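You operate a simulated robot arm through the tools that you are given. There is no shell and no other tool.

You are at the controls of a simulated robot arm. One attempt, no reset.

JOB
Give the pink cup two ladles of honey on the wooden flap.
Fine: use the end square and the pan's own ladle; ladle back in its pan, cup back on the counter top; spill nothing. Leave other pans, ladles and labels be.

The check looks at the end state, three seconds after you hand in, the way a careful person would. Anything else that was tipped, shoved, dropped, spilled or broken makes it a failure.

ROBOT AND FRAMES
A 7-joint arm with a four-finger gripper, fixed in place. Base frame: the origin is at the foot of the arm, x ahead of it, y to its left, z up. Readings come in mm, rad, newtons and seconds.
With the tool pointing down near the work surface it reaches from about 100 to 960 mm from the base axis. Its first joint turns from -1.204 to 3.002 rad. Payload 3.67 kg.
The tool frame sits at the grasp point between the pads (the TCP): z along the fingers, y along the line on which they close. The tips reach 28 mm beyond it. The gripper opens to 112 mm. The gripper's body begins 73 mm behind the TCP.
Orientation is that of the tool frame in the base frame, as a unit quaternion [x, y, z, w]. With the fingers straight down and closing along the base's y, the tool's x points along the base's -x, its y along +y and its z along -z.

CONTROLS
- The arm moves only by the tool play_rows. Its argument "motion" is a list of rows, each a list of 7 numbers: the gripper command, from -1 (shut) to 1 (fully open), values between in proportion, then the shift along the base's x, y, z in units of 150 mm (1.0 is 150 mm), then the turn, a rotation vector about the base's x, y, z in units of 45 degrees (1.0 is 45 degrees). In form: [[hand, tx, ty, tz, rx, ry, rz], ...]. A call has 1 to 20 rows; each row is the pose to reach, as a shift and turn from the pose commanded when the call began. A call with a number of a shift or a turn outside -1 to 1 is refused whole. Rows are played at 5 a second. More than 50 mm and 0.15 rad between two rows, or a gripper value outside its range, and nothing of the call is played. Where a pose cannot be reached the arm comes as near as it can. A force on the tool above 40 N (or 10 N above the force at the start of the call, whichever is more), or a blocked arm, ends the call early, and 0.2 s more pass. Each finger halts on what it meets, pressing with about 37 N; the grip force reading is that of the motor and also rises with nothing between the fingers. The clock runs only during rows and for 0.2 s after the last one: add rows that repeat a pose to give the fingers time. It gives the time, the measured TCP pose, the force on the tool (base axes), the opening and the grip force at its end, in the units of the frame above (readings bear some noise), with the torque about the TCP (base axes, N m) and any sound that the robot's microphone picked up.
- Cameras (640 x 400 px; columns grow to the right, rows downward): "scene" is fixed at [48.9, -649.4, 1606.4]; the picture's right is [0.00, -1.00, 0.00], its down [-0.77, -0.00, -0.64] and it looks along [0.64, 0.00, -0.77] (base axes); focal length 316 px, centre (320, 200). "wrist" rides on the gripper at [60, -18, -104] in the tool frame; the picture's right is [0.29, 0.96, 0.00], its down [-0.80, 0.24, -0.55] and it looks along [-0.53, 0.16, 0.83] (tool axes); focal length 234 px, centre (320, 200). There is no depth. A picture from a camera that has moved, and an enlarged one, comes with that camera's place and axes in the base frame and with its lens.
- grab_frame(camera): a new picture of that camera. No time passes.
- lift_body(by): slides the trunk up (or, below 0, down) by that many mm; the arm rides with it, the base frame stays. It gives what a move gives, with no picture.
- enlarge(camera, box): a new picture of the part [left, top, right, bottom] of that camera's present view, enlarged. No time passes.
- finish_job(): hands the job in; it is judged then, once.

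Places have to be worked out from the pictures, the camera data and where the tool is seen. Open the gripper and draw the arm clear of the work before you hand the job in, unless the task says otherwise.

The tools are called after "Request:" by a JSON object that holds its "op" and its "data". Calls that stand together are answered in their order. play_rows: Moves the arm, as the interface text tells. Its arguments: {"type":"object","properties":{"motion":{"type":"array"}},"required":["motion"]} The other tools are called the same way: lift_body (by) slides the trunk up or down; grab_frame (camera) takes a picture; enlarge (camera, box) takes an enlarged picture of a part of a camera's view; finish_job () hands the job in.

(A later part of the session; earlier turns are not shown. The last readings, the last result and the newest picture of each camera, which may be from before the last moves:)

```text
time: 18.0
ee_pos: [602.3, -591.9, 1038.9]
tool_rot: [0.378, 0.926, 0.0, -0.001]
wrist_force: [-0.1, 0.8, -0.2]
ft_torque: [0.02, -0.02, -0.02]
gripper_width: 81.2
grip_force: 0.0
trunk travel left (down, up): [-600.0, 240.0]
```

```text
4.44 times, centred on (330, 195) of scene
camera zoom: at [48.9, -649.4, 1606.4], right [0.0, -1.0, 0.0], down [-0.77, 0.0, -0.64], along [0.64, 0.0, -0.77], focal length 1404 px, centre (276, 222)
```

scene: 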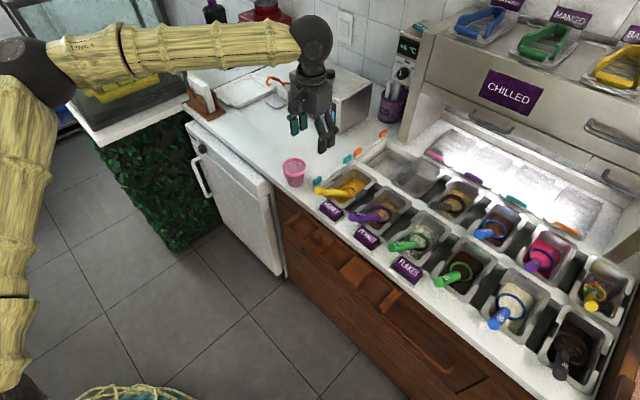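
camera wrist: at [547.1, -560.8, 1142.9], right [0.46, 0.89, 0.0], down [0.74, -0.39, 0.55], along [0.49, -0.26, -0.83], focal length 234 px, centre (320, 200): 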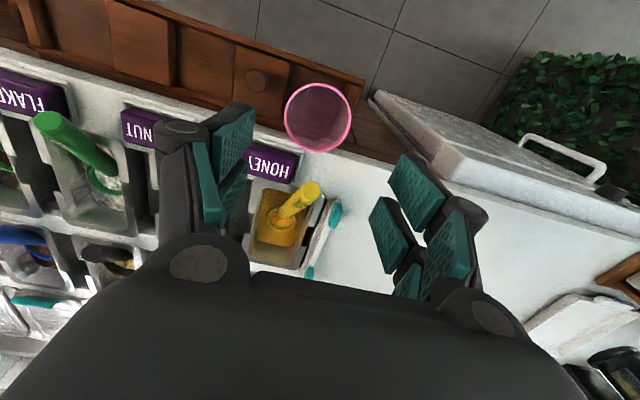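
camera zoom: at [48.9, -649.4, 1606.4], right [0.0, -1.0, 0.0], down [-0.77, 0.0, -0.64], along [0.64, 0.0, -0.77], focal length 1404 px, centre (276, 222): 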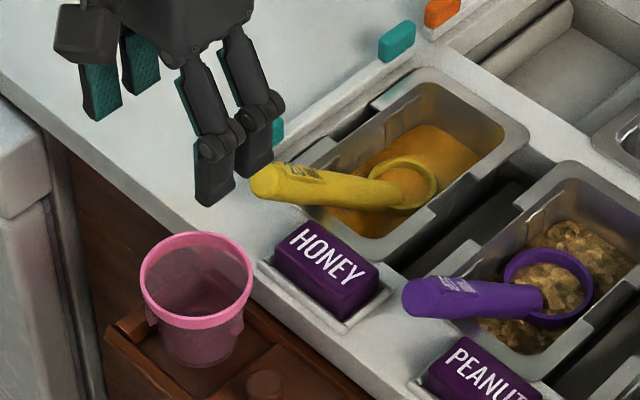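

The cup is safely on the end square (rim ≈ (602,-593,885)). The ladle runs from handle end ≈ (668,-638,907) to bowl ring centre ≈ (740,-739,822). Before touching it I rehearse the pouring motion with the empty hand: first the tilted grip orientation at the hover place.

Request:
{"op": "play_rows", "data": {"motion": [[0.0, -0.075, 0.088, -0.01, -0.0986, -0.0844, -0.0362], [0.0, -0.149, 0.176, -0.018, -0.1972, -0.1687, -0.0724], [0.0, -0.224, 0.264, -0.027, -0.2958, -0.2531, -0.1087], [0.0, -0.298, 0.351, -0.035, -0.3943, -0.3374, -0.1449], [0.0, -0.373, 0.439, -0.044, -0.4929, -0.4218, -0.1811], [0.0, -0.447, 0.527, -0.053, -0.5915, -0.5061, -0.2173], [0.0, -0.447, 0.527, -0.053, -0.5915, -0.5061, -0.2173]]}}

Request:
{"op": "grab_frame", "data": {"camera": "wrist"}}

Request:
{"op": "grab_frame", "data": {"camera": "scene"}}

```text
time: 19.3
ee_pos: [499.6, -535.3, 944.1]
tool_rot: [0.434, 0.873, -0.16, 0.155]
wrist_force: [-0.3, -0.2, -0.2]
ft_torque: [-0.01, 0.01, -0.02]
gripper_width: 55.9
grip_force: 0.0
trunk travel left (down, up): [-600.0, 240.0]
stopped in row 6: the arm was blocked; the commanded pose is now the measured one
```

```text
taken
camera wrist: at [438.0, -458.0, 1014.0], right [0.61, 0.75, -0.26], down [0.58, -0.2, 0.79], along [0.54, -0.63, -0.56], focal length 234 px, centre (320, 200)
```

wrist: 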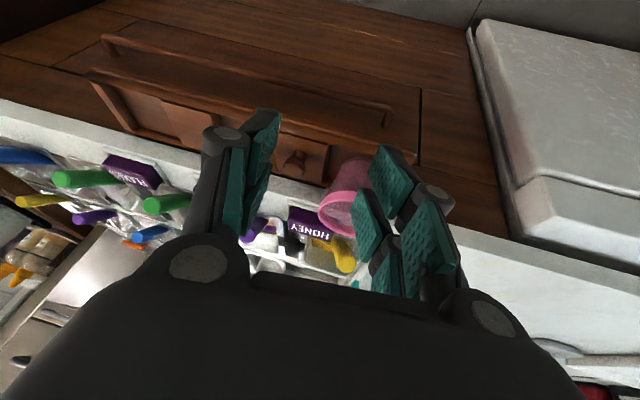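

```text
taken
```

scene: 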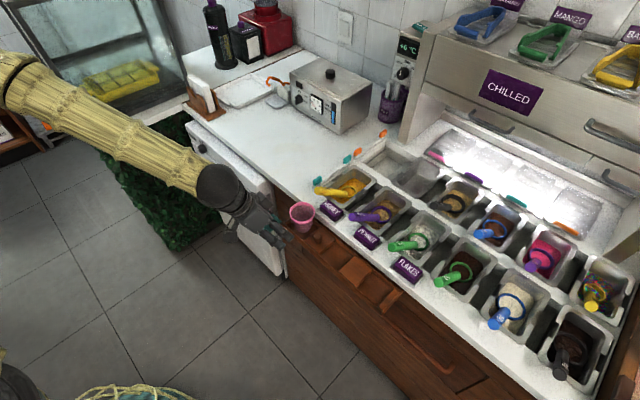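

The arm stopped short while tilting (z sagged to 944, about 26° of tilt reached), but nothing was touched. I try raising gently from here to see what moves freely.

Request:
{"op": "play_rows", "data": {"motion": [[0.0, 0, 0, 0.1, 0, 0, 0], [0.0, 0, 0, 0.2, 0, 0, 0], [0.0, 0, 0, 0.35, 0, 0, 0], [0.0, 0, 0, 0.5, 0, 0, 0], [0.0, 0, 0, 0.5, 0, 0, 0]]}}

Request:
{"op": "grab_frame", "data": {"camera": "scene"}}

```text
time: 20.7
ee_pos: [477.5, -553.5, 985.8]
tool_rot: [0.453, 0.869, -0.158, 0.119]
wrist_force: [-0.4, -0.3, -1.3]
ft_torque: [0.01, 0.04, 0.01]
gripper_width: 56.1
grip_force: 0.1
trunk travel left (down, up): [-600.0, 240.0]
stopped in row 5: the arm was blocked; the commanded pose is now the measured one
```

```text
taken
```

scene: 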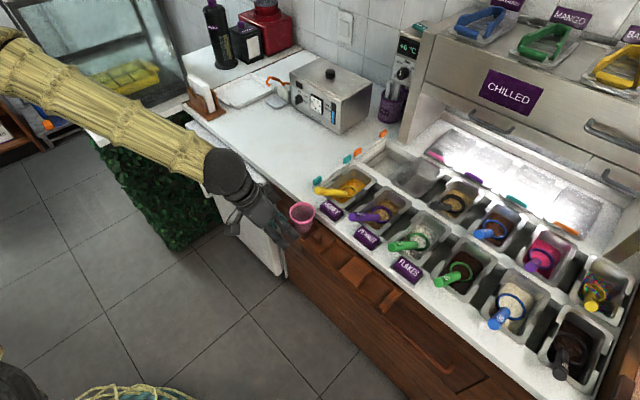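

It looks like the wrist is at its straight limit: the forearm slopes down steeply, so outward tilt needs a lower trunk. I turn the tool back to vertical and rise first.

Request:
{"op": "play_rows", "data": {"motion": [[0.0, 0.04, 0, 0.1, 0.1, 0.017, 0.002], [0.0, 0.08, 0, 0.25, 0.2, 0.034, 0.005], [0.0, 0.12, 0, 0.4, 0.3, 0.052, 0.007], [0.0, 0.16, 0, 0.6, 0.4, 0.069, 0.01], [0.0, 0.2, 0, 0.8, 0.5, 0.086, 0.012], [0.0, 0.2, 0, 0.8, 0.5, 0.086, 0.012]]}}

Request:
{"op": "grab_frame", "data": {"camera": "scene"}}

```text
time: 22.1
ee_pos: [509.8, -551.7, 1108.3]
tool_rot: [0.457, 0.89, -0.001, 0.001]
wrist_force: [0.4, 0.7, -0.1]
ft_torque: [-0.02, 0.06, 0.02]
gripper_width: 56.0
grip_force: 0.0
trunk travel left (down, up): [-600.0, 240.0]
```

```text
taken
```

scene: 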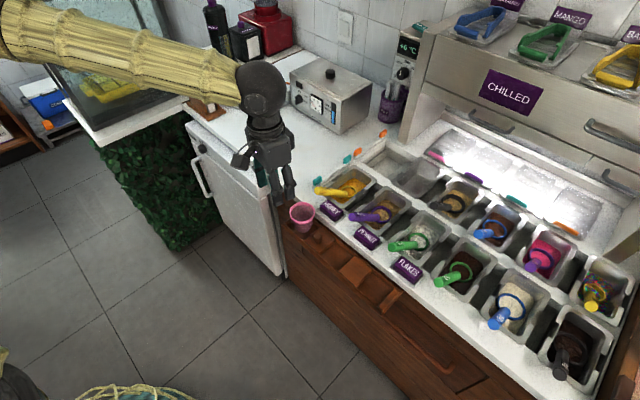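

Vertical again. I lower the trunk 120 mm; the hand stays well clear of cup and counter (tips ≈ 960).

Request:
{"op": "lift_body", "data": {"by": -120}}

Request:
{"op": "play_rows", "data": {"motion": [[0.0, 0, 0, 0.2, 0, 0, 0], [0.0, 0, 0, 0.45, 0, 0, 0], [0.0, 0, 0, 0.7, 0, 0, 0], [0.0, 0, 0, 0.9, 0, 0, 0], [0.0, 0, 0, 0.9, 0, 0, 0]]}}

Request:
{"op": "grab_frame", "data": {"camera": "scene"}}

```text
time: 23.6
ee_pos: [510.1, -552.7, 988.8]
tool_rot: [0.457, 0.889, -0.002, 0.001]
wrist_force: [0.0, 0.0, -0.4]
ft_torque: [0.01, -0.01, -0.01]
gripper_width: 56.1
grip_force: 0.0
trunk travel left (down, up): [-480.0, 360.0]
```

```text
time: 24.8
ee_pos: [507.5, -553.0, 1124.5]
tool_rot: [0.456, 0.89, -0.002, 0.001]
wrist_force: [-0.4, -0.9, -0.3]
ft_torque: [0.01, 0.04, 0.0]
gripper_width: 55.8
grip_force: 0.0
trunk travel left (down, up): [-480.0, 360.0]
```

```text
taken
```

scene: 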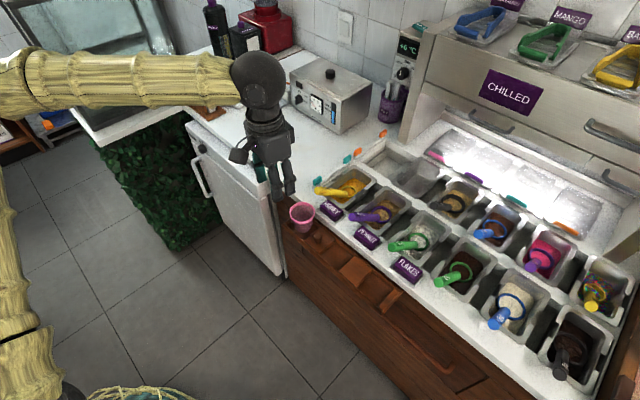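

The forearm is flatter now. I lower the trunk another 150 mm and raise the hand to compensate.

Request:
{"op": "lift_body", "data": {"by": -150}}

Request:
{"op": "play_rows", "data": {"motion": [[0.0, 0, 0, 0.2, 0, 0, 0], [0.0, 0, 0, 0.45, 0, 0, 0], [0.0, 0, 0, 0.7, 0, 0, 0], [0.0, 0, 0, 0.9, 0, 0, 0], [0.0, 0, 0, 0.9, 0, 0, 0]]}}

Request:
{"op": "grab_frame", "data": {"camera": "scene"}}

```text
time: 26.6
ee_pos: [508.4, -552.0, 975.1]
tool_rot: [0.456, 0.89, -0.002, 0.002]
wrist_force: [-0.6, 0.2, -0.1]
ft_torque: [0.0, 0.04, 0.01]
gripper_width: 56.0
grip_force: 0.0
trunk travel left (down, up): [-330.0, 510.0]
```

```text
time: 27.8
ee_pos: [506.8, -553.5, 1110.3]
tool_rot: [0.457, 0.89, -0.001, 0.001]
wrist_force: [0.0, 0.5, 0.1]
ft_torque: [0.02, 0.0, 0.01]
gripper_width: 56.1
grip_force: 0.1
trunk travel left (down, up): [-330.0, 510.0]
```

```text
taken
```

scene: 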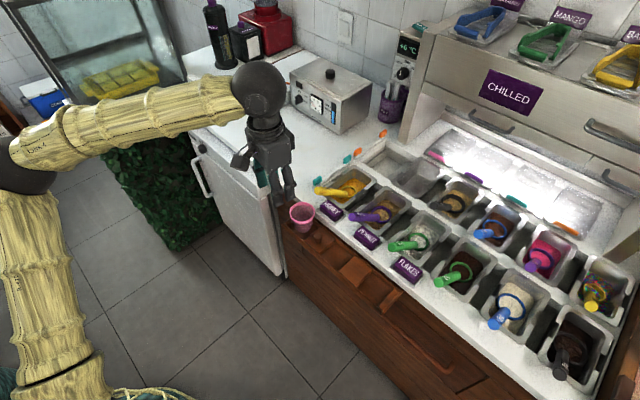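

With the trunk 270 mm lower the forearm rises to the wrist, so tilting should be free. I retry the 35° outward tilt at the hover place.

Request:
{"op": "play_rows", "data": {"motion": [[0.0, 0.03, 0.04, -0.08, -0.1055, -0.0753, 0], [0.0, 0.06, 0.08, -0.167, -0.2111, -0.1506, 0], [0.0, 0.09, 0.12, -0.25, -0.3166, -0.2259, 0], [0.0, 0.12, 0.165, -0.333, -0.4221, -0.3011, 0], [0.0, 0.15, 0.2, -0.417, -0.5277, -0.3764, 0], [0.0, 0.18, 0.247, -0.5, -0.6332, -0.4517, 0], [0.0, 0.18, 0.247, -0.5, -0.6332, -0.4517, 0]]}}

Request:
{"op": "grab_frame", "data": {"camera": "wrist"}}

Request:
{"op": "grab_frame", "data": {"camera": "scene"}}

```text
time: 29.4
ee_pos: [534.8, -514.1, 1034.0]
tool_rot: [0.435, 0.848, -0.14, 0.269]
wrist_force: [1.0, -0.3, -0.1]
ft_torque: [0.02, 0.01, -0.03]
gripper_width: 56.0
grip_force: 0.1
trunk travel left (down, up): [-330.0, 510.0]
```

```text
taken
camera wrist: at [457.8, -434.2, 1081.7], right [0.64, 0.75, -0.17], down [0.39, -0.13, 0.91], along [0.66, -0.65, -0.37], focal length 234 px, centre (320, 200)
```

wrist: 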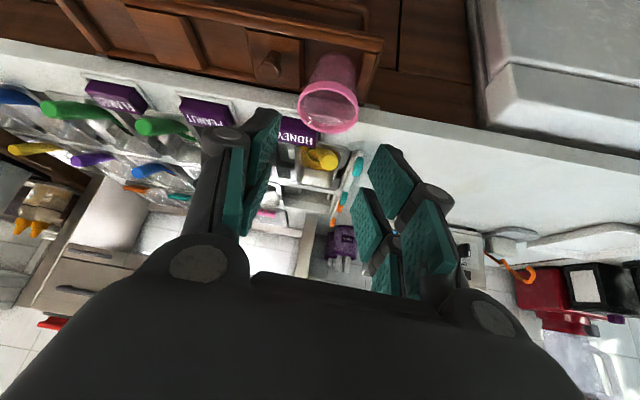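

```text
taken
```

scene: 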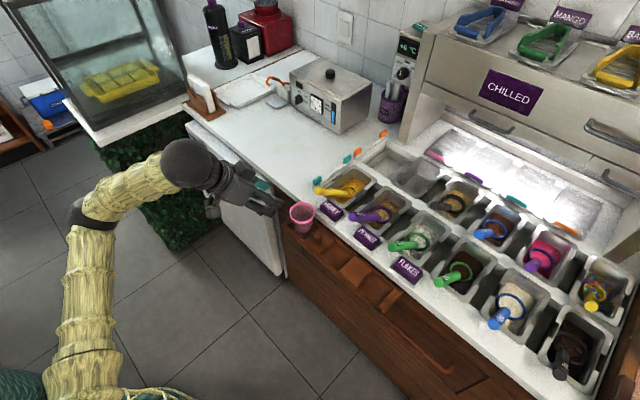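

The tilt works with the lowered trunk. I now rehearse the first half of the pour roll (55° about the handle's heading) with the empty hand.

Request:
{"op": "play_rows", "data": {"motion": [[0.0, 0.0527, 0.0376, -0.0045, -0.1014, 0.1421, 0], [0.0, 0.1043, 0.0744, -0.0177, -0.2028, 0.2843, 0], [0.0, 0.1541, 0.1099, -0.0395, -0.3042, 0.4264, 0], [0.0, 0.2009, 0.1433, -0.0694, -0.4055, 0.5686, 0], [0.0, 0.244, 0.1741, -0.107, -0.5069, 0.7107, 0], [0.0, 0.2825, 0.2015, -0.1514, -0.6083, 0.8529, 0], [0.0, 0.3157, 0.2252, -0.2018, -0.7097, 0.995, 0], [0.0, 0.3157, 0.2252, -0.2018, -0.7097, 0.995, 0]]}}

Request:
{"op": "grab_frame", "data": {"camera": "scene"}}

```text
time: 31.2
ee_pos: [591.8, -511.9, 1006.5]
tool_rot: [0.261, 0.816, -0.515, 0.036]
wrist_force: [0.3, -0.6, -0.5]
ft_torque: [0.01, 0.02, 0.0]
gripper_width: 55.8
grip_force: 0.0
out of reach, approached as far as the arm can: row 5, 6, 7, 8
trunk travel left (down, up): [-330.0, 510.0]
```

```text
taken
```

scene: 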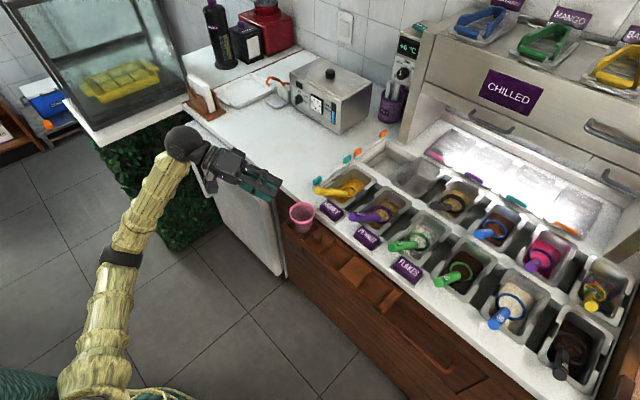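

Past about 30° the sideways roll runs out of reach, so I need another pouring motion: hold the handle nearly end-on and roll about the tool axis instead. I return to the hover pose first.

Request:
{"op": "play_rows", "data": {"motion": [[0.0, -0.0332, -0.0237, 0.0504, 0.1014, -0.1421, 0], [0.0, -0.0717, -0.0511, 0.0948, 0.2028, -0.2843, 0], [0.0, -0.1148, -0.0819, 0.1324, 0.3042, -0.4264, 0], [0.0, -0.1616, -0.1153, 0.1623, 0.4055, -0.5686, 0], [0.0, -0.2114, -0.1508, 0.1841, 0.5069, -0.7107, 0], [0.0, -0.263, -0.1876, 0.1973, 0.6083, -0.8529, 0], [0.0, -0.3157, -0.2252, 0.2018, 0.7097, -0.995, 0], [0.0, -0.3157, -0.2252, 0.2018, 0.7097, -0.995, 0]]}}

```text
time: 33.0
ee_pos: [543.1, -549.0, 1036.9]
tool_rot: [0.435, 0.848, -0.138, 0.269]
wrist_force: [0.2, 0.3, -0.2]
ft_torque: [0.0, -0.02, 0.01]
gripper_width: 56.0
grip_force: 0.0
trunk travel left (down, up): [-330.0, 510.0]
```

Back at the 35° pose. Next I rehearse tilting further to 70° outward, moving a little back toward where the hand would be for pouring.

Request:
{"op": "play_rows", "data": {"motion": [[0.0, -0.015, 0.065, -0.03, -0.1055, -0.0753, 0], [0.0, -0.03, 0.13, -0.06, -0.2111, -0.1506, 0], [0.0, -0.05, 0.2, -0.1, -0.3166, -0.2259, 0], [0.0, -0.065, 0.26, -0.13, -0.4221, -0.3011, 0], [0.0, -0.08, 0.32, -0.16, -0.5277, -0.3764, 0], [0.0, -0.095, 0.385, -0.2, -0.6332, -0.4517, 0], [0.0, -0.095, 0.385, -0.2, -0.6332, -0.4517, 0]]}}

Request:
{"op": "grab_frame", "data": {"camera": "scene"}}

Request:
{"op": "grab_frame", "data": {"camera": "wrist"}}

```text
time: 34.6
ee_pos: [528.3, -508.9, 1007.5]
tool_rot: [0.372, 0.728, -0.263, 0.512]
wrist_force: [-0.3, 0.7, 0.5]
ft_torque: [0.0, -0.01, -0.02]
gripper_width: 56.0
grip_force: 0.1
out of reach, approached as far as the arm can: row 5, 6, 7
trunk travel left (down, up): [-330.0, 510.0]
```

```text
taken
```

scene: 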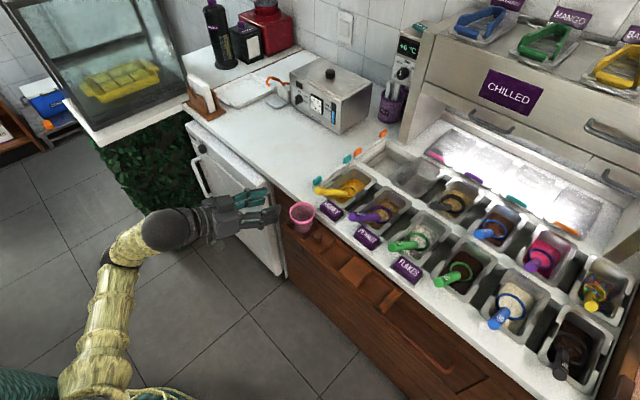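

```text
taken
camera wrist: at [445.6, -421.6, 983.6], right [0.72, 0.64, -0.27], down [0.05, 0.35, 0.94], along [0.69, -0.69, 0.22], focal length 234 px, centre (320, 200)
```

wrist: 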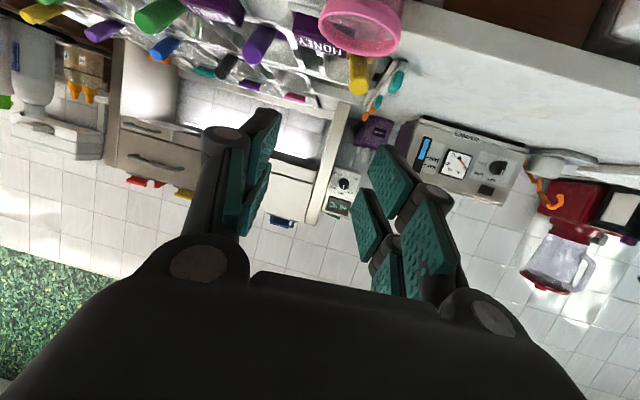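

Orientation at 70° is reached with only ~18 mm position shortfall (too near the base). I now rehearse rolling about the tool axis, first one way by 55°.

Request:
{"op": "play_rows", "data": {"motion": [[0.0, 0, 0, 0, 0.096, -0.1334, -0.0589], [0.0, 0, 0, 0, 0.192, -0.2669, -0.1177], [0.0, 0, 0, 0, 0.288, -0.4003, -0.1766], [0.0, 0, 0, 0, 0.384, -0.5337, -0.2354], [0.0, 0, 0, 0, 0.48, -0.6671, -0.2943], [0.0, 0, 0, 0, 0.576, -0.8006, -0.3531], [0.0, 0, 0, 0, 0.672, -0.934, -0.412], [0.0, 0, 0, 0, 0.672, -0.934, -0.412]]}}

Request:
{"op": "grab_frame", "data": {"camera": "scene"}}

```text
time: 36.4
ee_pos: [451.9, -582.5, 1011.6]
tool_rot: [0.666, 0.476, 0.004, 0.574]
wrist_force: [0.4, 0.2, 0.1]
ft_torque: [-0.03, -0.02, -0.01]
gripper_width: 56.1
grip_force: 0.0
out of reach, approached as far as the arm can: row 5, 6, 7, 8
trunk travel left (down, up): [-330.0, 510.0]
```

```text
taken
```

scene: 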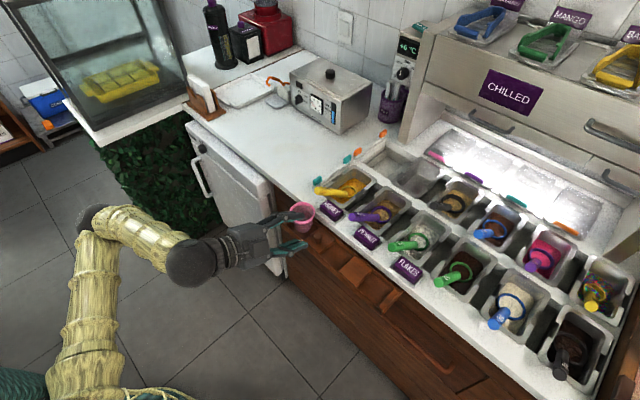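

Rolling that way hits a limit. I roll back and will try the opposite direction.

Request:
{"op": "play_rows", "data": {"motion": [[0.0, 0.07, 0.07, 0, -0.096, 0.1334, 0.0589], [0.0, 0.14, 0.14, 0, -0.192, 0.2669, 0.1177], [0.0, 0.21, 0.2, 0, -0.288, 0.4003, 0.1766], [0.0, 0.28, 0.27, 0, -0.384, 0.5337, 0.2354], [0.0, 0.35, 0.34, 0, -0.48, 0.6671, 0.2943], [0.0, 0.43, 0.41, 0, -0.576, 0.8006, 0.3531], [0.0, 0.51, 0.47, 0, -0.672, 0.934, 0.412], [0.0, 0.51, 0.47, 0, -0.672, 0.934, 0.412]]}}

Request:
{"op": "play_rows", "data": {"motion": [[0.0, 0, 0, 0, -0.096, 0.1334, 0.0589], [0.0, 0, 0, 0, -0.192, 0.2669, 0.1177], [0.0, 0, 0, 0, -0.288, 0.4003, 0.1766], [0.0, 0, 0, 0, -0.384, 0.5337, 0.2354], [0.0, 0, 0, 0, -0.48, 0.6671, 0.2943], [0.0, 0, 0, 0, -0.576, 0.8006, 0.3531], [0.0, 0, 0, 0, -0.672, 0.934, 0.412], [0.0, 0, 0, 0, -0.672, 0.934, 0.412]]}}

Request:
{"op": "grab_frame", "data": {"camera": "scene"}}

```text
time: 38.2
ee_pos: [528.5, -509.1, 1014.3]
tool_rot: [0.374, 0.728, -0.265, 0.51]
wrist_force: [-0.4, -0.6, 0.2]
ft_torque: [0.03, -0.01, 0.0]
gripper_width: 56.3
grip_force: 0.0
trunk travel left (down, up): [-330.0, 510.0]
```

```text
time: 40.0
ee_pos: [527.0, -510.7, 1015.6]
tool_rot: [-0.006, 0.817, -0.472, 0.332]
wrist_force: [-0.1, 0.5, 1.1]
ft_torque: [0.0, 0.01, 0.0]
gripper_width: 56.0
grip_force: 0.1
trunk travel left (down, up): [-330.0, 510.0]
```

```text
taken
```

scene: 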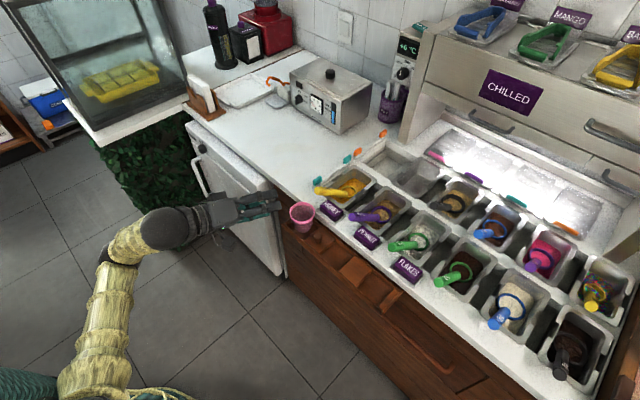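

Negative roll works freely. I continue another 55°, and then 55° more, still in the air.

Request:
{"op": "play_rows", "data": {"motion": [[0.0, 0, 0, 0, -0.096, 0.1334, 0.0589], [0.0, 0, 0, 0, -0.192, 0.2669, 0.1177], [0.0, 0, 0, 0, -0.288, 0.4003, 0.1766], [0.0, 0, 0, 0, -0.384, 0.5337, 0.2354], [0.0, 0, 0, 0, -0.48, 0.6671, 0.2943], [0.0, 0, 0, 0, -0.576, 0.8006, 0.3531], [0.0, 0, 0, 0, -0.672, 0.934, 0.412], [0.0, 0, 0, 0, -0.672, 0.934, 0.412]]}}

Request:
{"op": "play_rows", "data": {"motion": [[0.0, 0, 0, 0, -0.096, 0.1334, 0.0589], [0.0, 0, 0, 0, -0.192, 0.2669, 0.1177], [0.0, 0, 0, 0, -0.288, 0.4003, 0.1766], [0.0, 0, 0, 0, -0.384, 0.5337, 0.2354], [0.0, 0, 0, 0, -0.48, 0.6671, 0.2943], [0.0, 0, 0, 0, -0.576, 0.8006, 0.3531], [0.0, 0, 0, 0, -0.672, 0.934, 0.412], [0.0, 0, 0, 0, -0.672, 0.934, 0.412]]}}

Request:
{"op": "grab_frame", "data": {"camera": "scene"}}

```text
time: 41.8
ee_pos: [526.5, -510.4, 1013.7]
tool_rot: [-0.383, 0.72, -0.573, 0.079]
wrist_force: [0.1, 0.0, 0.7]
ft_torque: [-0.01, 0.04, -0.03]
gripper_width: 56.0
grip_force: 0.1
trunk travel left (down, up): [-330.0, 510.0]
```

```text
time: 43.6
ee_pos: [526.3, -511.5, 1014.3]
tool_rot: [0.674, -0.462, 0.543, 0.193]
wrist_force: [-0.4, 1.0, -0.5]
ft_torque: [0.04, 0.02, 0.0]
gripper_width: 56.1
grip_force: 0.1
trunk travel left (down, up): [-330.0, 510.0]
```

```text
taken
```

scene: 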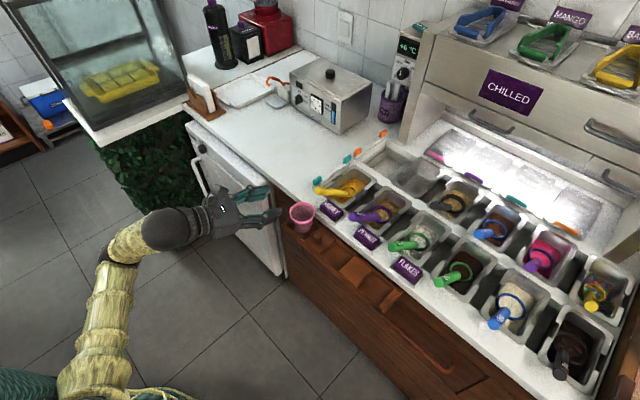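

Rolling to -165° works with no loss of position. So: grip the handle end-on at ≈56° with the hand rolled 180° (camera on top, clear of the cup), and pour by rolling back. I now go to an approach pose about 95 mm above the handle.

Request:
{"op": "play_rows", "data": {"motion": [[0.05, 0.14, -0.13, 0, 0.012, 0.061, 0.02], [0.05, 0.28, -0.27, 0, 0.024, 0.122, 0.039], [0.05, 0.42, -0.4, 0, 0.037, 0.182, 0.059], [0.05, 0.56, -0.53, 0, 0.049, 0.243, 0.079], [0.05, 0.7, -0.67, -0.05, 0.061, 0.304, 0.099], [0.05, 0.84, -0.8, -0.1, 0.073, 0.365, 0.118], [0.05, 0.98, -0.93, -0.13, 0.0852, 0.4254, 0.138], [0.05, 0.98, -0.93, -0.13, 0.0852, 0.4254, 0.138]]}}

Request:
{"op": "grab_frame", "data": {"camera": "wrist"}}

Request:
{"op": "grab_frame", "data": {"camera": "scene"}}

```text
time: 45.4
ee_pos: [673.2, -650.8, 996.2]
tool_rot: [0.784, -0.405, 0.418, 0.215]
wrist_force: [0.2, -1.3, 0.2]
ft_torque: [-0.02, -0.03, 0.02]
gripper_width: 58.7
grip_force: 0.0
trunk travel left (down, up): [-330.0, 510.0]
```

```text
taken
camera wrist: at [658.3, -595.1, 1101.6], right [-0.69, -0.69, 0.24], down [-0.72, 0.6, -0.35], along [0.1, -0.41, -0.91], focal length 234 px, centre (320, 200)
```

wrist: 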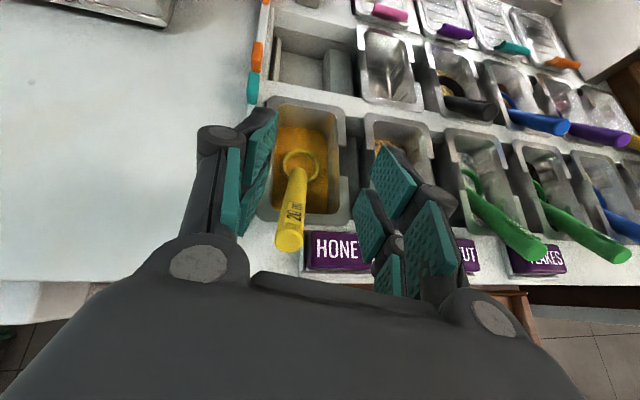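

```text
taken
```

scene: 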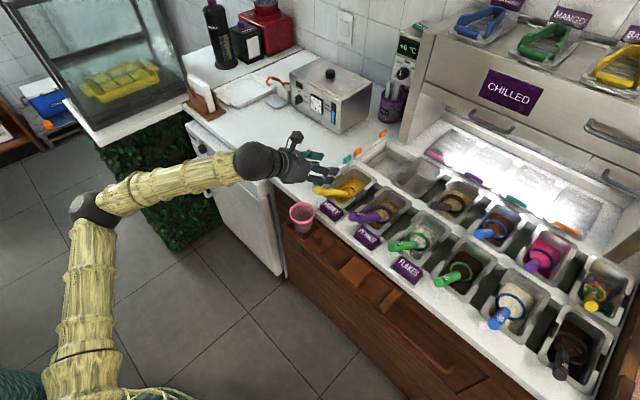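

Perfect view: the honey ladle lies between the fingers, seen from above. I zoom in to refine its position.

Request:
{"op": "enlarge", "data": {"camera": "wrist", "box": [220, 80, 400, 280]}}

Request:
{"op": "enlarge", "data": {"camera": "wrist", "box": [240, 90, 370, 190]}}

Request:
{"op": "enlarge", "data": {"camera": "scene", "box": [290, 140, 390, 220]}}

```text
2.00 times, centred on (310, 180) of wrist
camera zoom: at [658.3, -595.1, 1101.6], right [-0.69, -0.69, 0.24], down [-0.72, 0.6, -0.35], along [0.1, -0.41, -0.91], focal length 468 px, centre (340, 240)
```

zoom: 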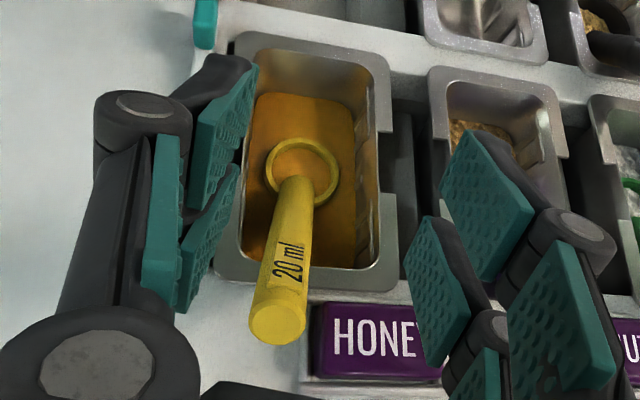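

```text
4.00 times, centred on (305, 140) of wrist
camera zoom: at [658.3, -595.1, 1101.6], right [-0.69, -0.69, 0.24], down [-0.72, 0.6, -0.35], along [0.1, -0.41, -0.91], focal length 937 px, centre (380, 440)
```

zoom: 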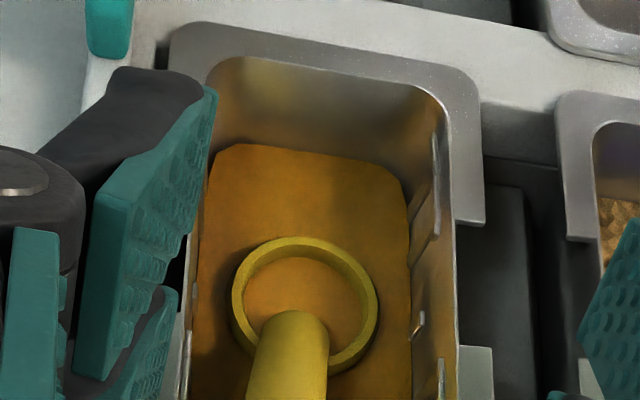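

```text
5.00 times, centred on (340, 180) of scene
camera zoom: at [48.9, -649.4, 1606.4], right [0.0, -1.0, 0.0], down [-0.77, 0.0, -0.64], along [0.64, 0.0, -0.77], focal length 1580 px, centre (220, 300)
```

zoom: 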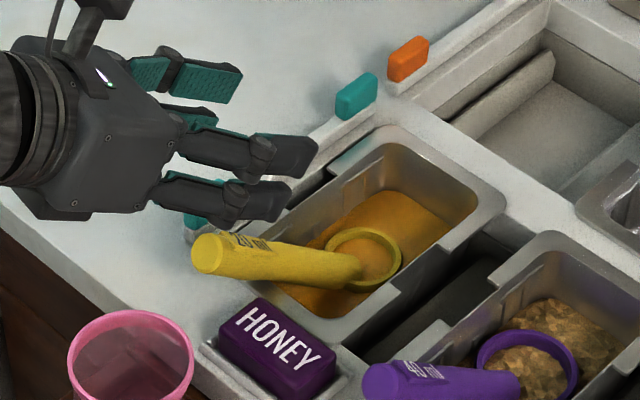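

Both ends of the ladle agree with my estimate (end (671,-638,907), ring (740,-738,822)). I descend 60 mm above the grip point, fingers straddling the handle, then check.

Request:
{"op": "play_rows", "data": {"motion": [[0.0, 0.027, -0.007, -0.1, 0, 0, 0], [0.0, 0.053, -0.013, -0.2, 0, 0, 0], [0.0, 0.053, -0.013, -0.3, 0, 0, 0], [0.0, 0.053, -0.013, -0.4, 0, 0, 0], [0.0, 0.053, -0.013, -0.4, 0, 0, 0]]}}

Request:
{"op": "enlarge", "data": {"camera": "wrist", "box": [200, 60, 440, 300]}}

Request:
{"op": "enlarge", "data": {"camera": "scene", "box": [270, 140, 370, 220]}}

```text
time: 46.6
ee_pos: [682.5, -653.3, 934.8]
tool_rot: [0.784, -0.406, 0.417, 0.214]
wrist_force: [0.1, 0.1, -0.3]
ft_torque: [-0.03, 0.02, -0.02]
gripper_width: 56.2
grip_force: 0.0
trunk travel left (down, up): [-330.0, 510.0]
```

```text
1.67 times, centred on (320, 180) of wrist
camera zoom: at [667.0, -598.3, 1041.0], right [-0.69, -0.69, 0.24], down [-0.72, 0.6, -0.35], along [0.1, -0.41, -0.91], focal length 390 px, centre (320, 233)
```

zoom: 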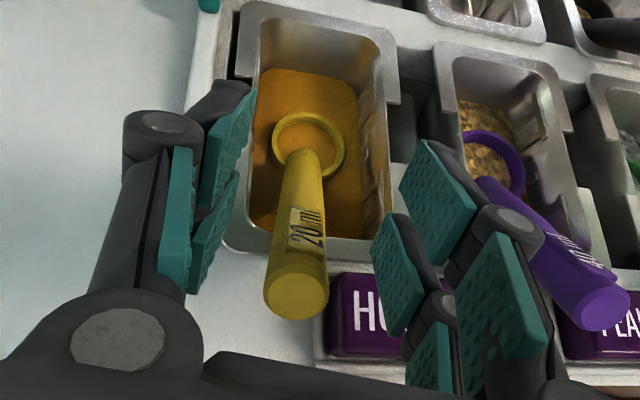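

```text
5.00 times, centred on (320, 180) of scene
camera zoom: at [48.9, -649.4, 1606.4], right [0.0, -1.0, 0.0], down [-0.77, 0.0, -0.64], along [0.64, 0.0, -0.77], focal length 1580 px, centre (320, 300)
```

zoom: 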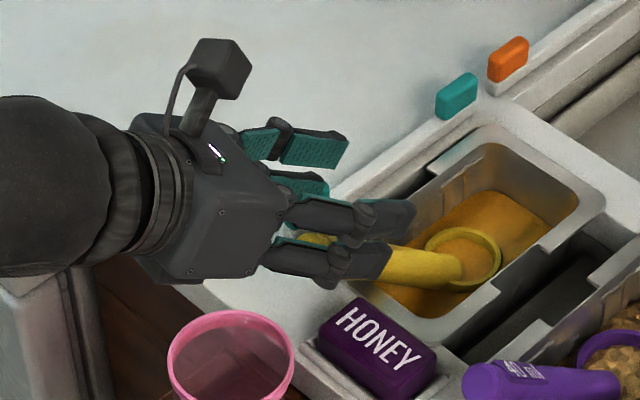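

The handle is centred laterally between the fingers (within 1 mm). I lower another 24 mm and re-check.

Request:
{"op": "play_rows", "data": {"motion": [[0.0, 0, 0, -0.06, 0, 0, 0], [0.0, 0, 0, -0.12, 0, 0, 0], [0.0, 0, 0, -0.16, 0, 0, 0], [0.0, 0, 0, -0.16, 0, 0, 0]]}}

Request:
{"op": "enlarge", "data": {"camera": "wrist", "box": [200, 60, 440, 300]}}

Request:
{"op": "enlarge", "data": {"camera": "scene", "box": [290, 160, 370, 220]}}

```text
time: 47.6
ee_pos: [681.8, -652.9, 911.7]
tool_rot: [0.784, -0.406, 0.417, 0.215]
wrist_force: [-0.6, 0.0, 0.4]
ft_torque: [0.0, 0.0, -0.02]
gripper_width: 55.9
grip_force: 0.1
trunk travel left (down, up): [-330.0, 510.0]
```

```text
1.67 times, centred on (320, 180) of wrist
camera zoom: at [666.6, -598.1, 1017.7], right [-0.69, -0.69, 0.24], down [-0.72, 0.6, -0.35], along [0.1, -0.41, -0.91], focal length 390 px, centre (320, 233)
```

zoom: 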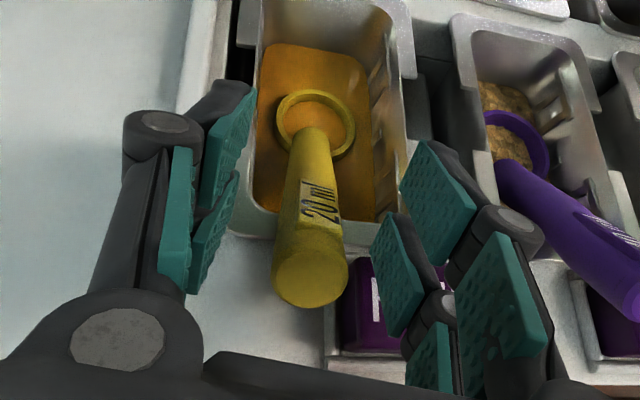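

```text
6.67 times, centred on (330, 190) of scene
camera zoom: at [48.9, -649.4, 1606.4], right [0.0, -1.0, 0.0], down [-0.77, 0.0, -0.64], along [0.64, 0.0, -0.77], focal length 2107 px, centre (253, 267)
```

zoom: 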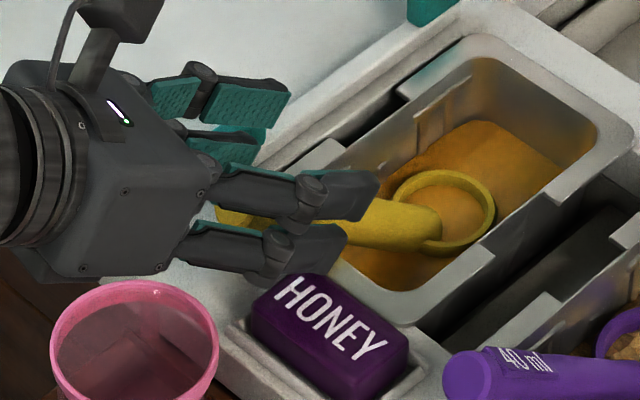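

The fingers seem to have two prongs each; before lowering further I look at them closely to be sure of clearances.

Request:
{"op": "enlarge", "data": {"camera": "wrist", "box": [330, 120, 530, 300]}}

Request:
{"op": "enlarge", "data": {"camera": "scene", "box": [300, 165, 350, 205]}}

```text
2.22 times, centred on (430, 210) of wrist
camera zoom: at [666.6, -598.1, 1017.7], right [-0.69, -0.69, 0.24], down [-0.72, 0.6, -0.35], along [0.1, -0.41, -0.91], focal length 520 px, centre (76, 178)
```

zoom: 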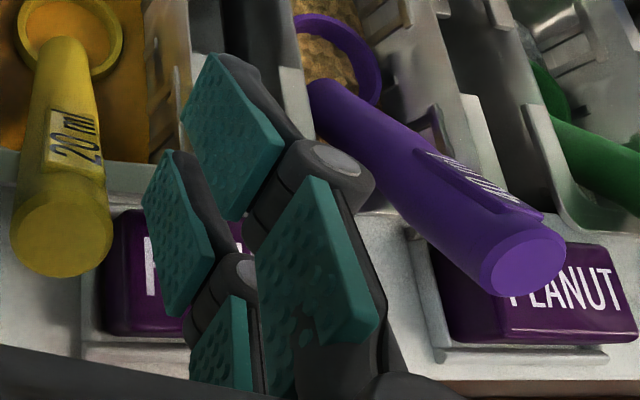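

```text
10.00 times, centred on (325, 185) of scene
camera zoom: at [48.9, -649.4, 1606.4], right [0.0, -1.0, 0.0], down [-0.77, 0.0, -0.64], along [0.64, 0.0, -0.77], focal length 3160 px, centre (270, 350)
```

zoom: 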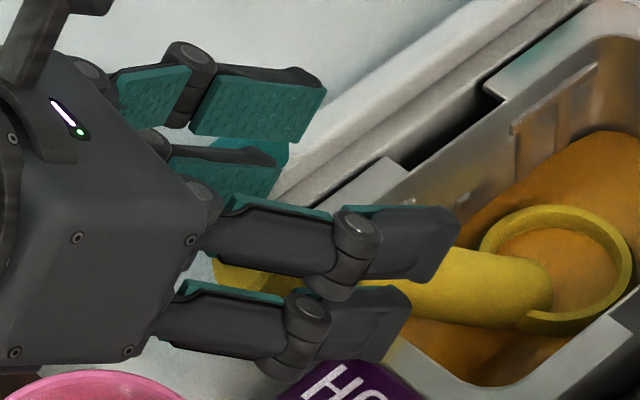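

The twin prongs are likely just the visible form; current clearance is fine with no contact force. I lower another 11 mm in small steps so the handle axis sits within the pads.

Request:
{"op": "play_rows", "data": {"motion": [[0.0, 0, 0, -0.025, 0, 0, 0], [0.0, 0, 0, -0.05, 0, 0, 0], [0.0, 0, 0, -0.073, 0, 0, 0], [0.0, 0, 0, -0.073, 0, 0, 0]]}}

Request:
{"op": "enlarge", "data": {"camera": "scene", "box": [300, 165, 350, 205]}}

Request:
{"op": "enlarge", "data": {"camera": "wrist", "box": [200, 60, 440, 300]}}

```text
time: 48.5
ee_pos: [681.9, -651.6, 906.7]
tool_rot: [0.782, -0.404, 0.423, 0.217]
wrist_force: [1.0, 1.7, 15.4]
ft_torque: [-0.39, 0.34, -0.07]
gripper_width: 56.8
grip_force: 0.7
trunk travel left (down, up): [-330.0, 510.0]
stopped in row 4: the force on the tool passed its limit at 42 N (the readings are from after the stop); the commanded pose is now the measured one
```

```text
10.00 times, centred on (325, 185) of scene
camera zoom: at [48.9, -649.4, 1606.4], right [0.0, -1.0, 0.0], down [-0.77, 0.0, -0.64], along [0.64, 0.0, -0.77], focal length 3160 px, centre (270, 350)
```

zoom: 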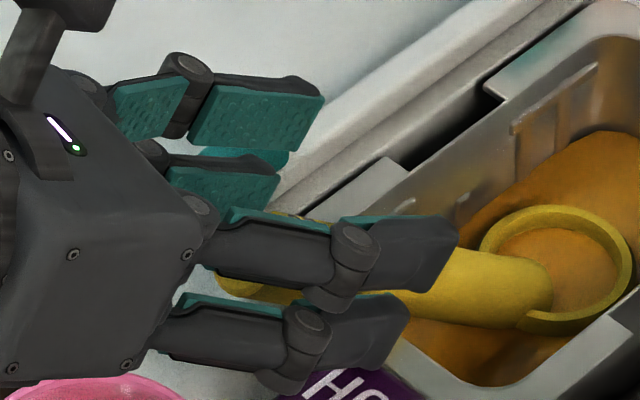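

```text
1.67 times, centred on (320, 180) of wrist
camera zoom: at [665.2, -596.7, 1013.2], right [-0.69, -0.68, 0.24], down [-0.72, 0.59, -0.36], along [0.11, -0.42, -0.9], focal length 390 px, centre (320, 233)
```

zoom: 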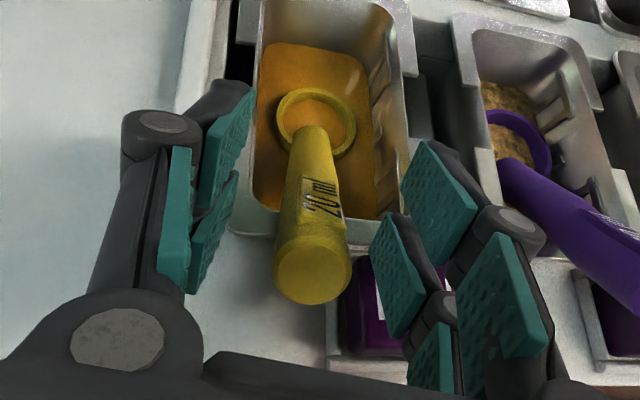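

I touched something on the label side (contact about 36 mm beside the handle). I back up 10 mm at once and narrow the opening to ~36 mm so the fingers stay near the handle.

Request:
{"op": "play_rows", "data": {"motion": [[0.0, 0, 0, 0.05, 0, 0, 0], [0.0, 0, 0, 0.1, 0, 0, 0], [-0.2, 0, 0, 0.1, 0, 0, 0], [-0.34, 0, 0, 0.1, 0, 0, 0], [-0.34, 0, 0, 0.1, 0, 0, 0]]}}

Request:
{"op": "grab_frame", "data": {"camera": "wrist"}}

Request:
{"op": "enlarge", "data": {"camera": "wrist", "box": [200, 60, 440, 300]}}

Request:
{"op": "enlarge", "data": {"camera": "scene", "box": [300, 165, 370, 225]}}

```text
time: 49.6
ee_pos: [682.9, -653.1, 919.3]
tool_rot: [0.783, -0.404, 0.422, 0.215]
wrist_force: [-0.4, 0.5, 0.7]
ft_torque: [-0.04, 0.02, 0.01]
gripper_width: 36.6
grip_force: 0.0
trunk travel left (down, up): [-330.0, 510.0]
```

```text
taken
camera wrist: at [666.4, -597.3, 1024.7], right [-0.69, -0.69, 0.24], down [-0.72, 0.6, -0.36], along [0.1, -0.42, -0.9], focal length 234 px, centre (320, 200)
```

wrist: 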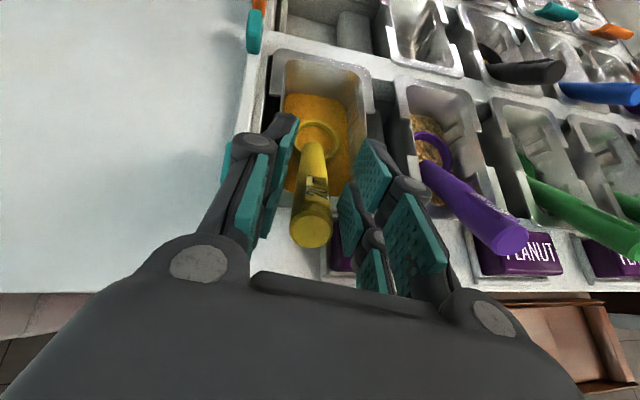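

```text
1.67 times, centred on (320, 180) of wrist
camera zoom: at [666.4, -597.3, 1024.7], right [-0.69, -0.69, 0.24], down [-0.72, 0.6, -0.36], along [0.1, -0.42, -0.9], focal length 390 px, centre (320, 233)
```

zoom: 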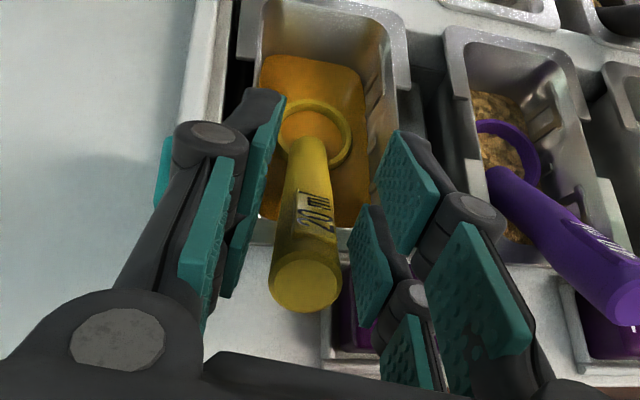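

```text
6.67 times, centred on (335, 195) of scene
camera zoom: at [48.9, -649.4, 1606.4], right [0.0, -1.0, 0.0], down [-0.77, 0.0, -0.64], along [0.64, 0.0, -0.77], focal length 2107 px, centre (220, 233)
```

zoom: 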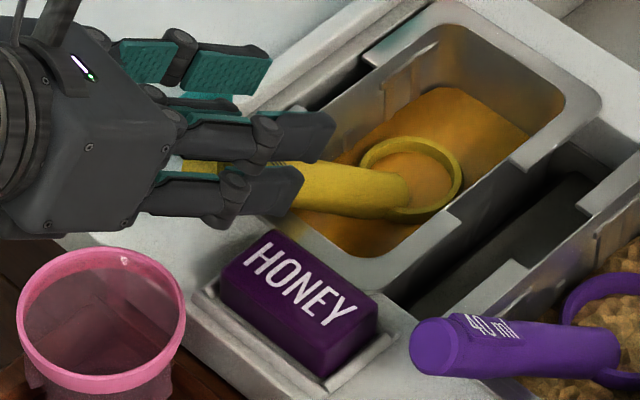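

The label is still in place. I'll grip nearer the handle's end, where it is higher and clear of the label corner: shift back along the handle ~11 mm, then lower ~11 mm slowly.

Request:
{"op": "play_rows", "data": {"motion": [[-0.34, -0.025, 0.029, 0, 0, 0, 0], [-0.34, -0.049, 0.057, 0, 0, 0, 0], [-0.34, -0.049, 0.057, -0.025, 0, 0, 0], [-0.34, -0.049, 0.057, -0.05, 0, 0, 0], [-0.34, -0.049, 0.057, -0.05, 0, 0, 0]]}}

Request:
{"op": "enlarge", "data": {"camera": "wrist", "box": [200, 60, 440, 300]}}

Request:
{"op": "enlarge", "data": {"camera": "scene", "box": [300, 165, 370, 225]}}

```text
time: 50.9
ee_pos: [674.8, -642.8, 910.9]
tool_rot: [0.782, -0.404, 0.422, 0.216]
wrist_force: [0.5, -0.4, -1.0]
ft_torque: [-0.01, 0.02, -0.02]
gripper_width: 37.1
grip_force: 0.2
trunk travel left (down, up): [-330.0, 510.0]
```

```text
1.67 times, centred on (320, 180) of wrist
camera zoom: at [658.8, -588.2, 1016.9], right [-0.69, -0.69, 0.24], down [-0.72, 0.6, -0.36], along [0.1, -0.42, -0.9], focal length 390 px, centre (320, 233)
```

zoom: 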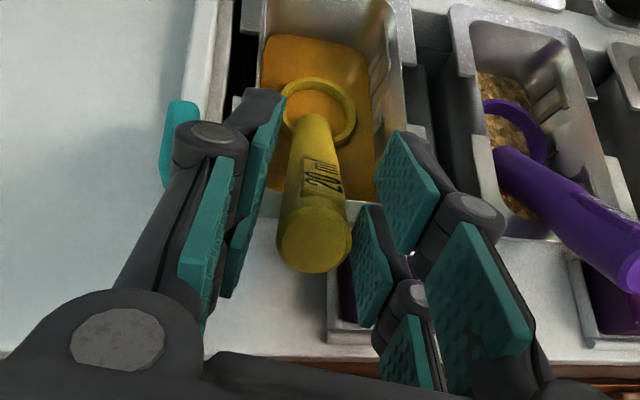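

```text
6.67 times, centred on (335, 195) of scene
camera zoom: at [48.9, -649.4, 1606.4], right [0.0, -1.0, 0.0], down [-0.77, 0.0, -0.64], along [0.64, 0.0, -0.77], focal length 2107 px, centre (220, 233)
```

zoom: 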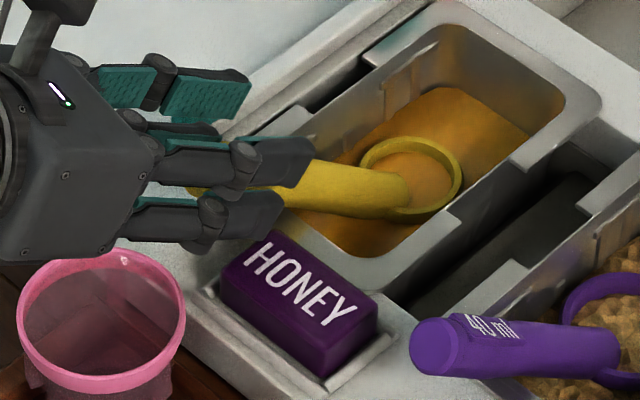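

No contact, handle centred. I lower 3 mm more and then close on the handle.

Request:
{"op": "play_rows", "data": {"motion": [[-0.34, 0.007, -0.01, -0.012, 0, 0, 0], [-0.34, 0.013, -0.02, -0.022, 0, 0, 0], [-0.34, 0.013, -0.02, -0.022, 0, 0, 0]]}}

```text
time: 51.6
ee_pos: [677.0, -648.2, 909.2]
tool_rot: [0.782, -0.404, 0.422, 0.217]
wrist_force: [-0.3, 0.9, 3.8]
ft_torque: [-0.03, 0.05, 0.0]
gripper_width: 36.6
grip_force: 0.1
trunk travel left (down, up): [-330.0, 510.0]
```

A light touch (≈4 N) near the label corner; I slide back 6 mm toward the handle end, a hair up, then close.

Request:
{"op": "play_rows", "data": {"motion": [[-0.34, 0, 0, 0.008, 0, 0, 0], [-0.34, -0.023, 0.034, 0.006, 0, 0, 0], [-0.34, -0.023, 0.034, 0.003, 0, 0, 0], [-0.34, -0.023, 0.034, 0.003, 0, 0, 0]]}}

```text
time: 52.6
ee_pos: [673.2, -643.1, 909.3]
tool_rot: [0.782, -0.404, 0.422, 0.217]
wrist_force: [1.0, -1.2, 5.9]
ft_torque: [-0.19, 0.08, 0.03]
gripper_width: 36.7
grip_force: 0.0
trunk travel left (down, up): [-330.0, 510.0]
```

Still resting lightly on the label edge, so I raise 2.5 mm and close slowly on the handle.

Request:
{"op": "play_rows", "data": {"motion": [[-0.34, 0, 0, 0.017, 0, 0, 0], [-0.34, 0, 0, 0.017, 0, 0, 0], [-0.45, 0, 0, 0.017, 0, 0, 0], [-0.52, 0, 0, 0.017, 0, 0, 0], [-0.58, 0, 0, 0.017, 0, 0, 0], [-0.65, 0, 0, 0.017, 0, 0, 0], [-0.72, 0, 0, 0.017, 0, 0, 0], [-0.72, 0, 0, 0.017, 0, 0, 0], [-0.72, 0, 0, 0.017, 0, 0, 0]]}}

Request:
{"op": "enlarge", "data": {"camera": "wrist", "box": [200, 60, 440, 300]}}

Request:
{"op": "enlarge", "data": {"camera": "scene", "box": [300, 165, 370, 225]}}

```text
time: 54.6
ee_pos: [673.2, -642.2, 912.2]
tool_rot: [0.783, -0.404, 0.421, 0.216]
wrist_force: [0.0, -0.1, 0.6]
ft_torque: [0.0, 0.03, -0.02]
gripper_width: 24.8
grip_force: 36.6
trunk travel left (down, up): [-330.0, 510.0]
```

```text
1.67 times, centred on (320, 180) of wrist
camera zoom: at [657.2, -586.5, 1016.8], right [-0.69, -0.69, 0.24], down [-0.72, 0.6, -0.36], along [0.1, -0.42, -0.9], focal length 390 px, centre (320, 233)
```

zoom: 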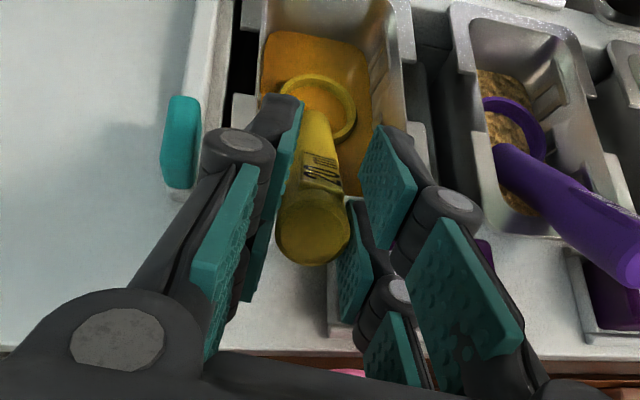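

```text
6.67 times, centred on (335, 195) of scene
camera zoom: at [48.9, -649.4, 1606.4], right [0.0, -1.0, 0.0], down [-0.77, 0.0, -0.64], along [0.64, 0.0, -0.77], focal length 2107 px, centre (220, 233)
```

zoom: 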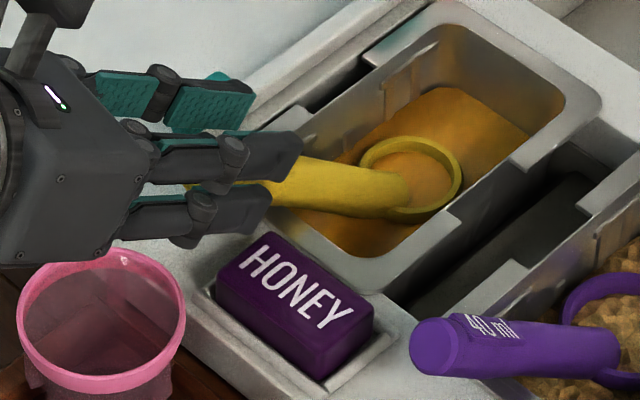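

The handle is gripped (24.8 mm, 37 N) and the label still sits in its tray. I lift the ladle straight up about 60 mm, keeping its attitude, over the pan, and look at the bowl.

Request:
{"op": "play_rows", "data": {"motion": [[-0.72, 0, 0, 0.03, 0, 0, 0], [-0.72, 0, 0, 0.08, 0, 0, 0], [-0.72, 0, 0, 0.15, 0, 0, 0], [-0.72, 0, 0, 0.23, 0, 0, 0], [-0.72, 0, 0, 0.31, 0, 0, 0], [-0.72, 0, 0, 0.4, 0, 0, 0], [-0.72, 0, 0, 0.4, 0, 0, 0], [-0.72, 0, 0, 0.4, 0, 0, 0]]}}

Request:
{"op": "enlarge", "data": {"camera": "wrist", "box": [220, 60, 400, 260]}}

Request:
{"op": "enlarge", "data": {"camera": "scene", "box": [300, 140, 390, 220]}}

```text
time: 56.5
ee_pos: [673.3, -642.6, 972.6]
tool_rot: [0.782, -0.404, 0.421, 0.216]
wrist_force: [1.0, 0.1, 0.7]
ft_torque: [0.04, 0.06, 0.01]
gripper_width: 24.9
grip_force: 37.1
trunk travel left (down, up): [-330.0, 510.0]
```

```text
2.00 times, centred on (310, 160) of wrist
camera zoom: at [657.4, -586.8, 1077.4], right [-0.69, -0.69, 0.24], down [-0.72, 0.6, -0.36], along [0.1, -0.42, -0.9], focal length 468 px, centre (340, 280)
```

zoom: 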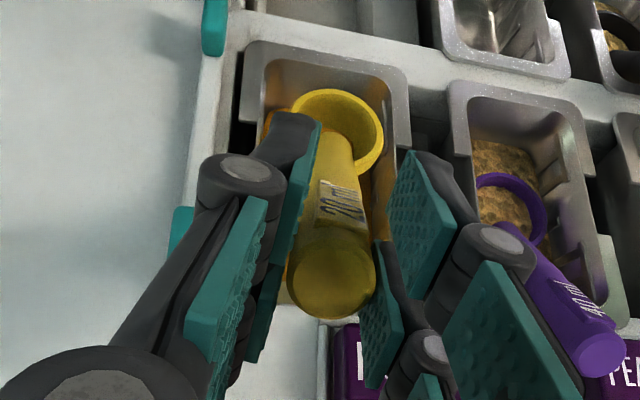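

```text
5.00 times, centred on (345, 180) of scene
camera zoom: at [48.9, -649.4, 1606.4], right [0.0, -1.0, 0.0], down [-0.77, 0.0, -0.64], along [0.64, 0.0, -0.77], focal length 1580 px, centre (195, 300)
```

zoom: 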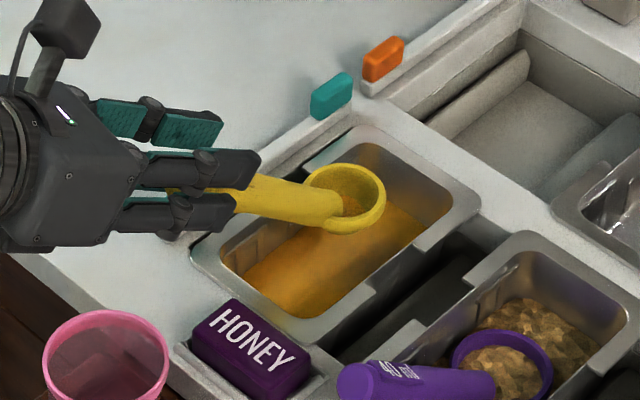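

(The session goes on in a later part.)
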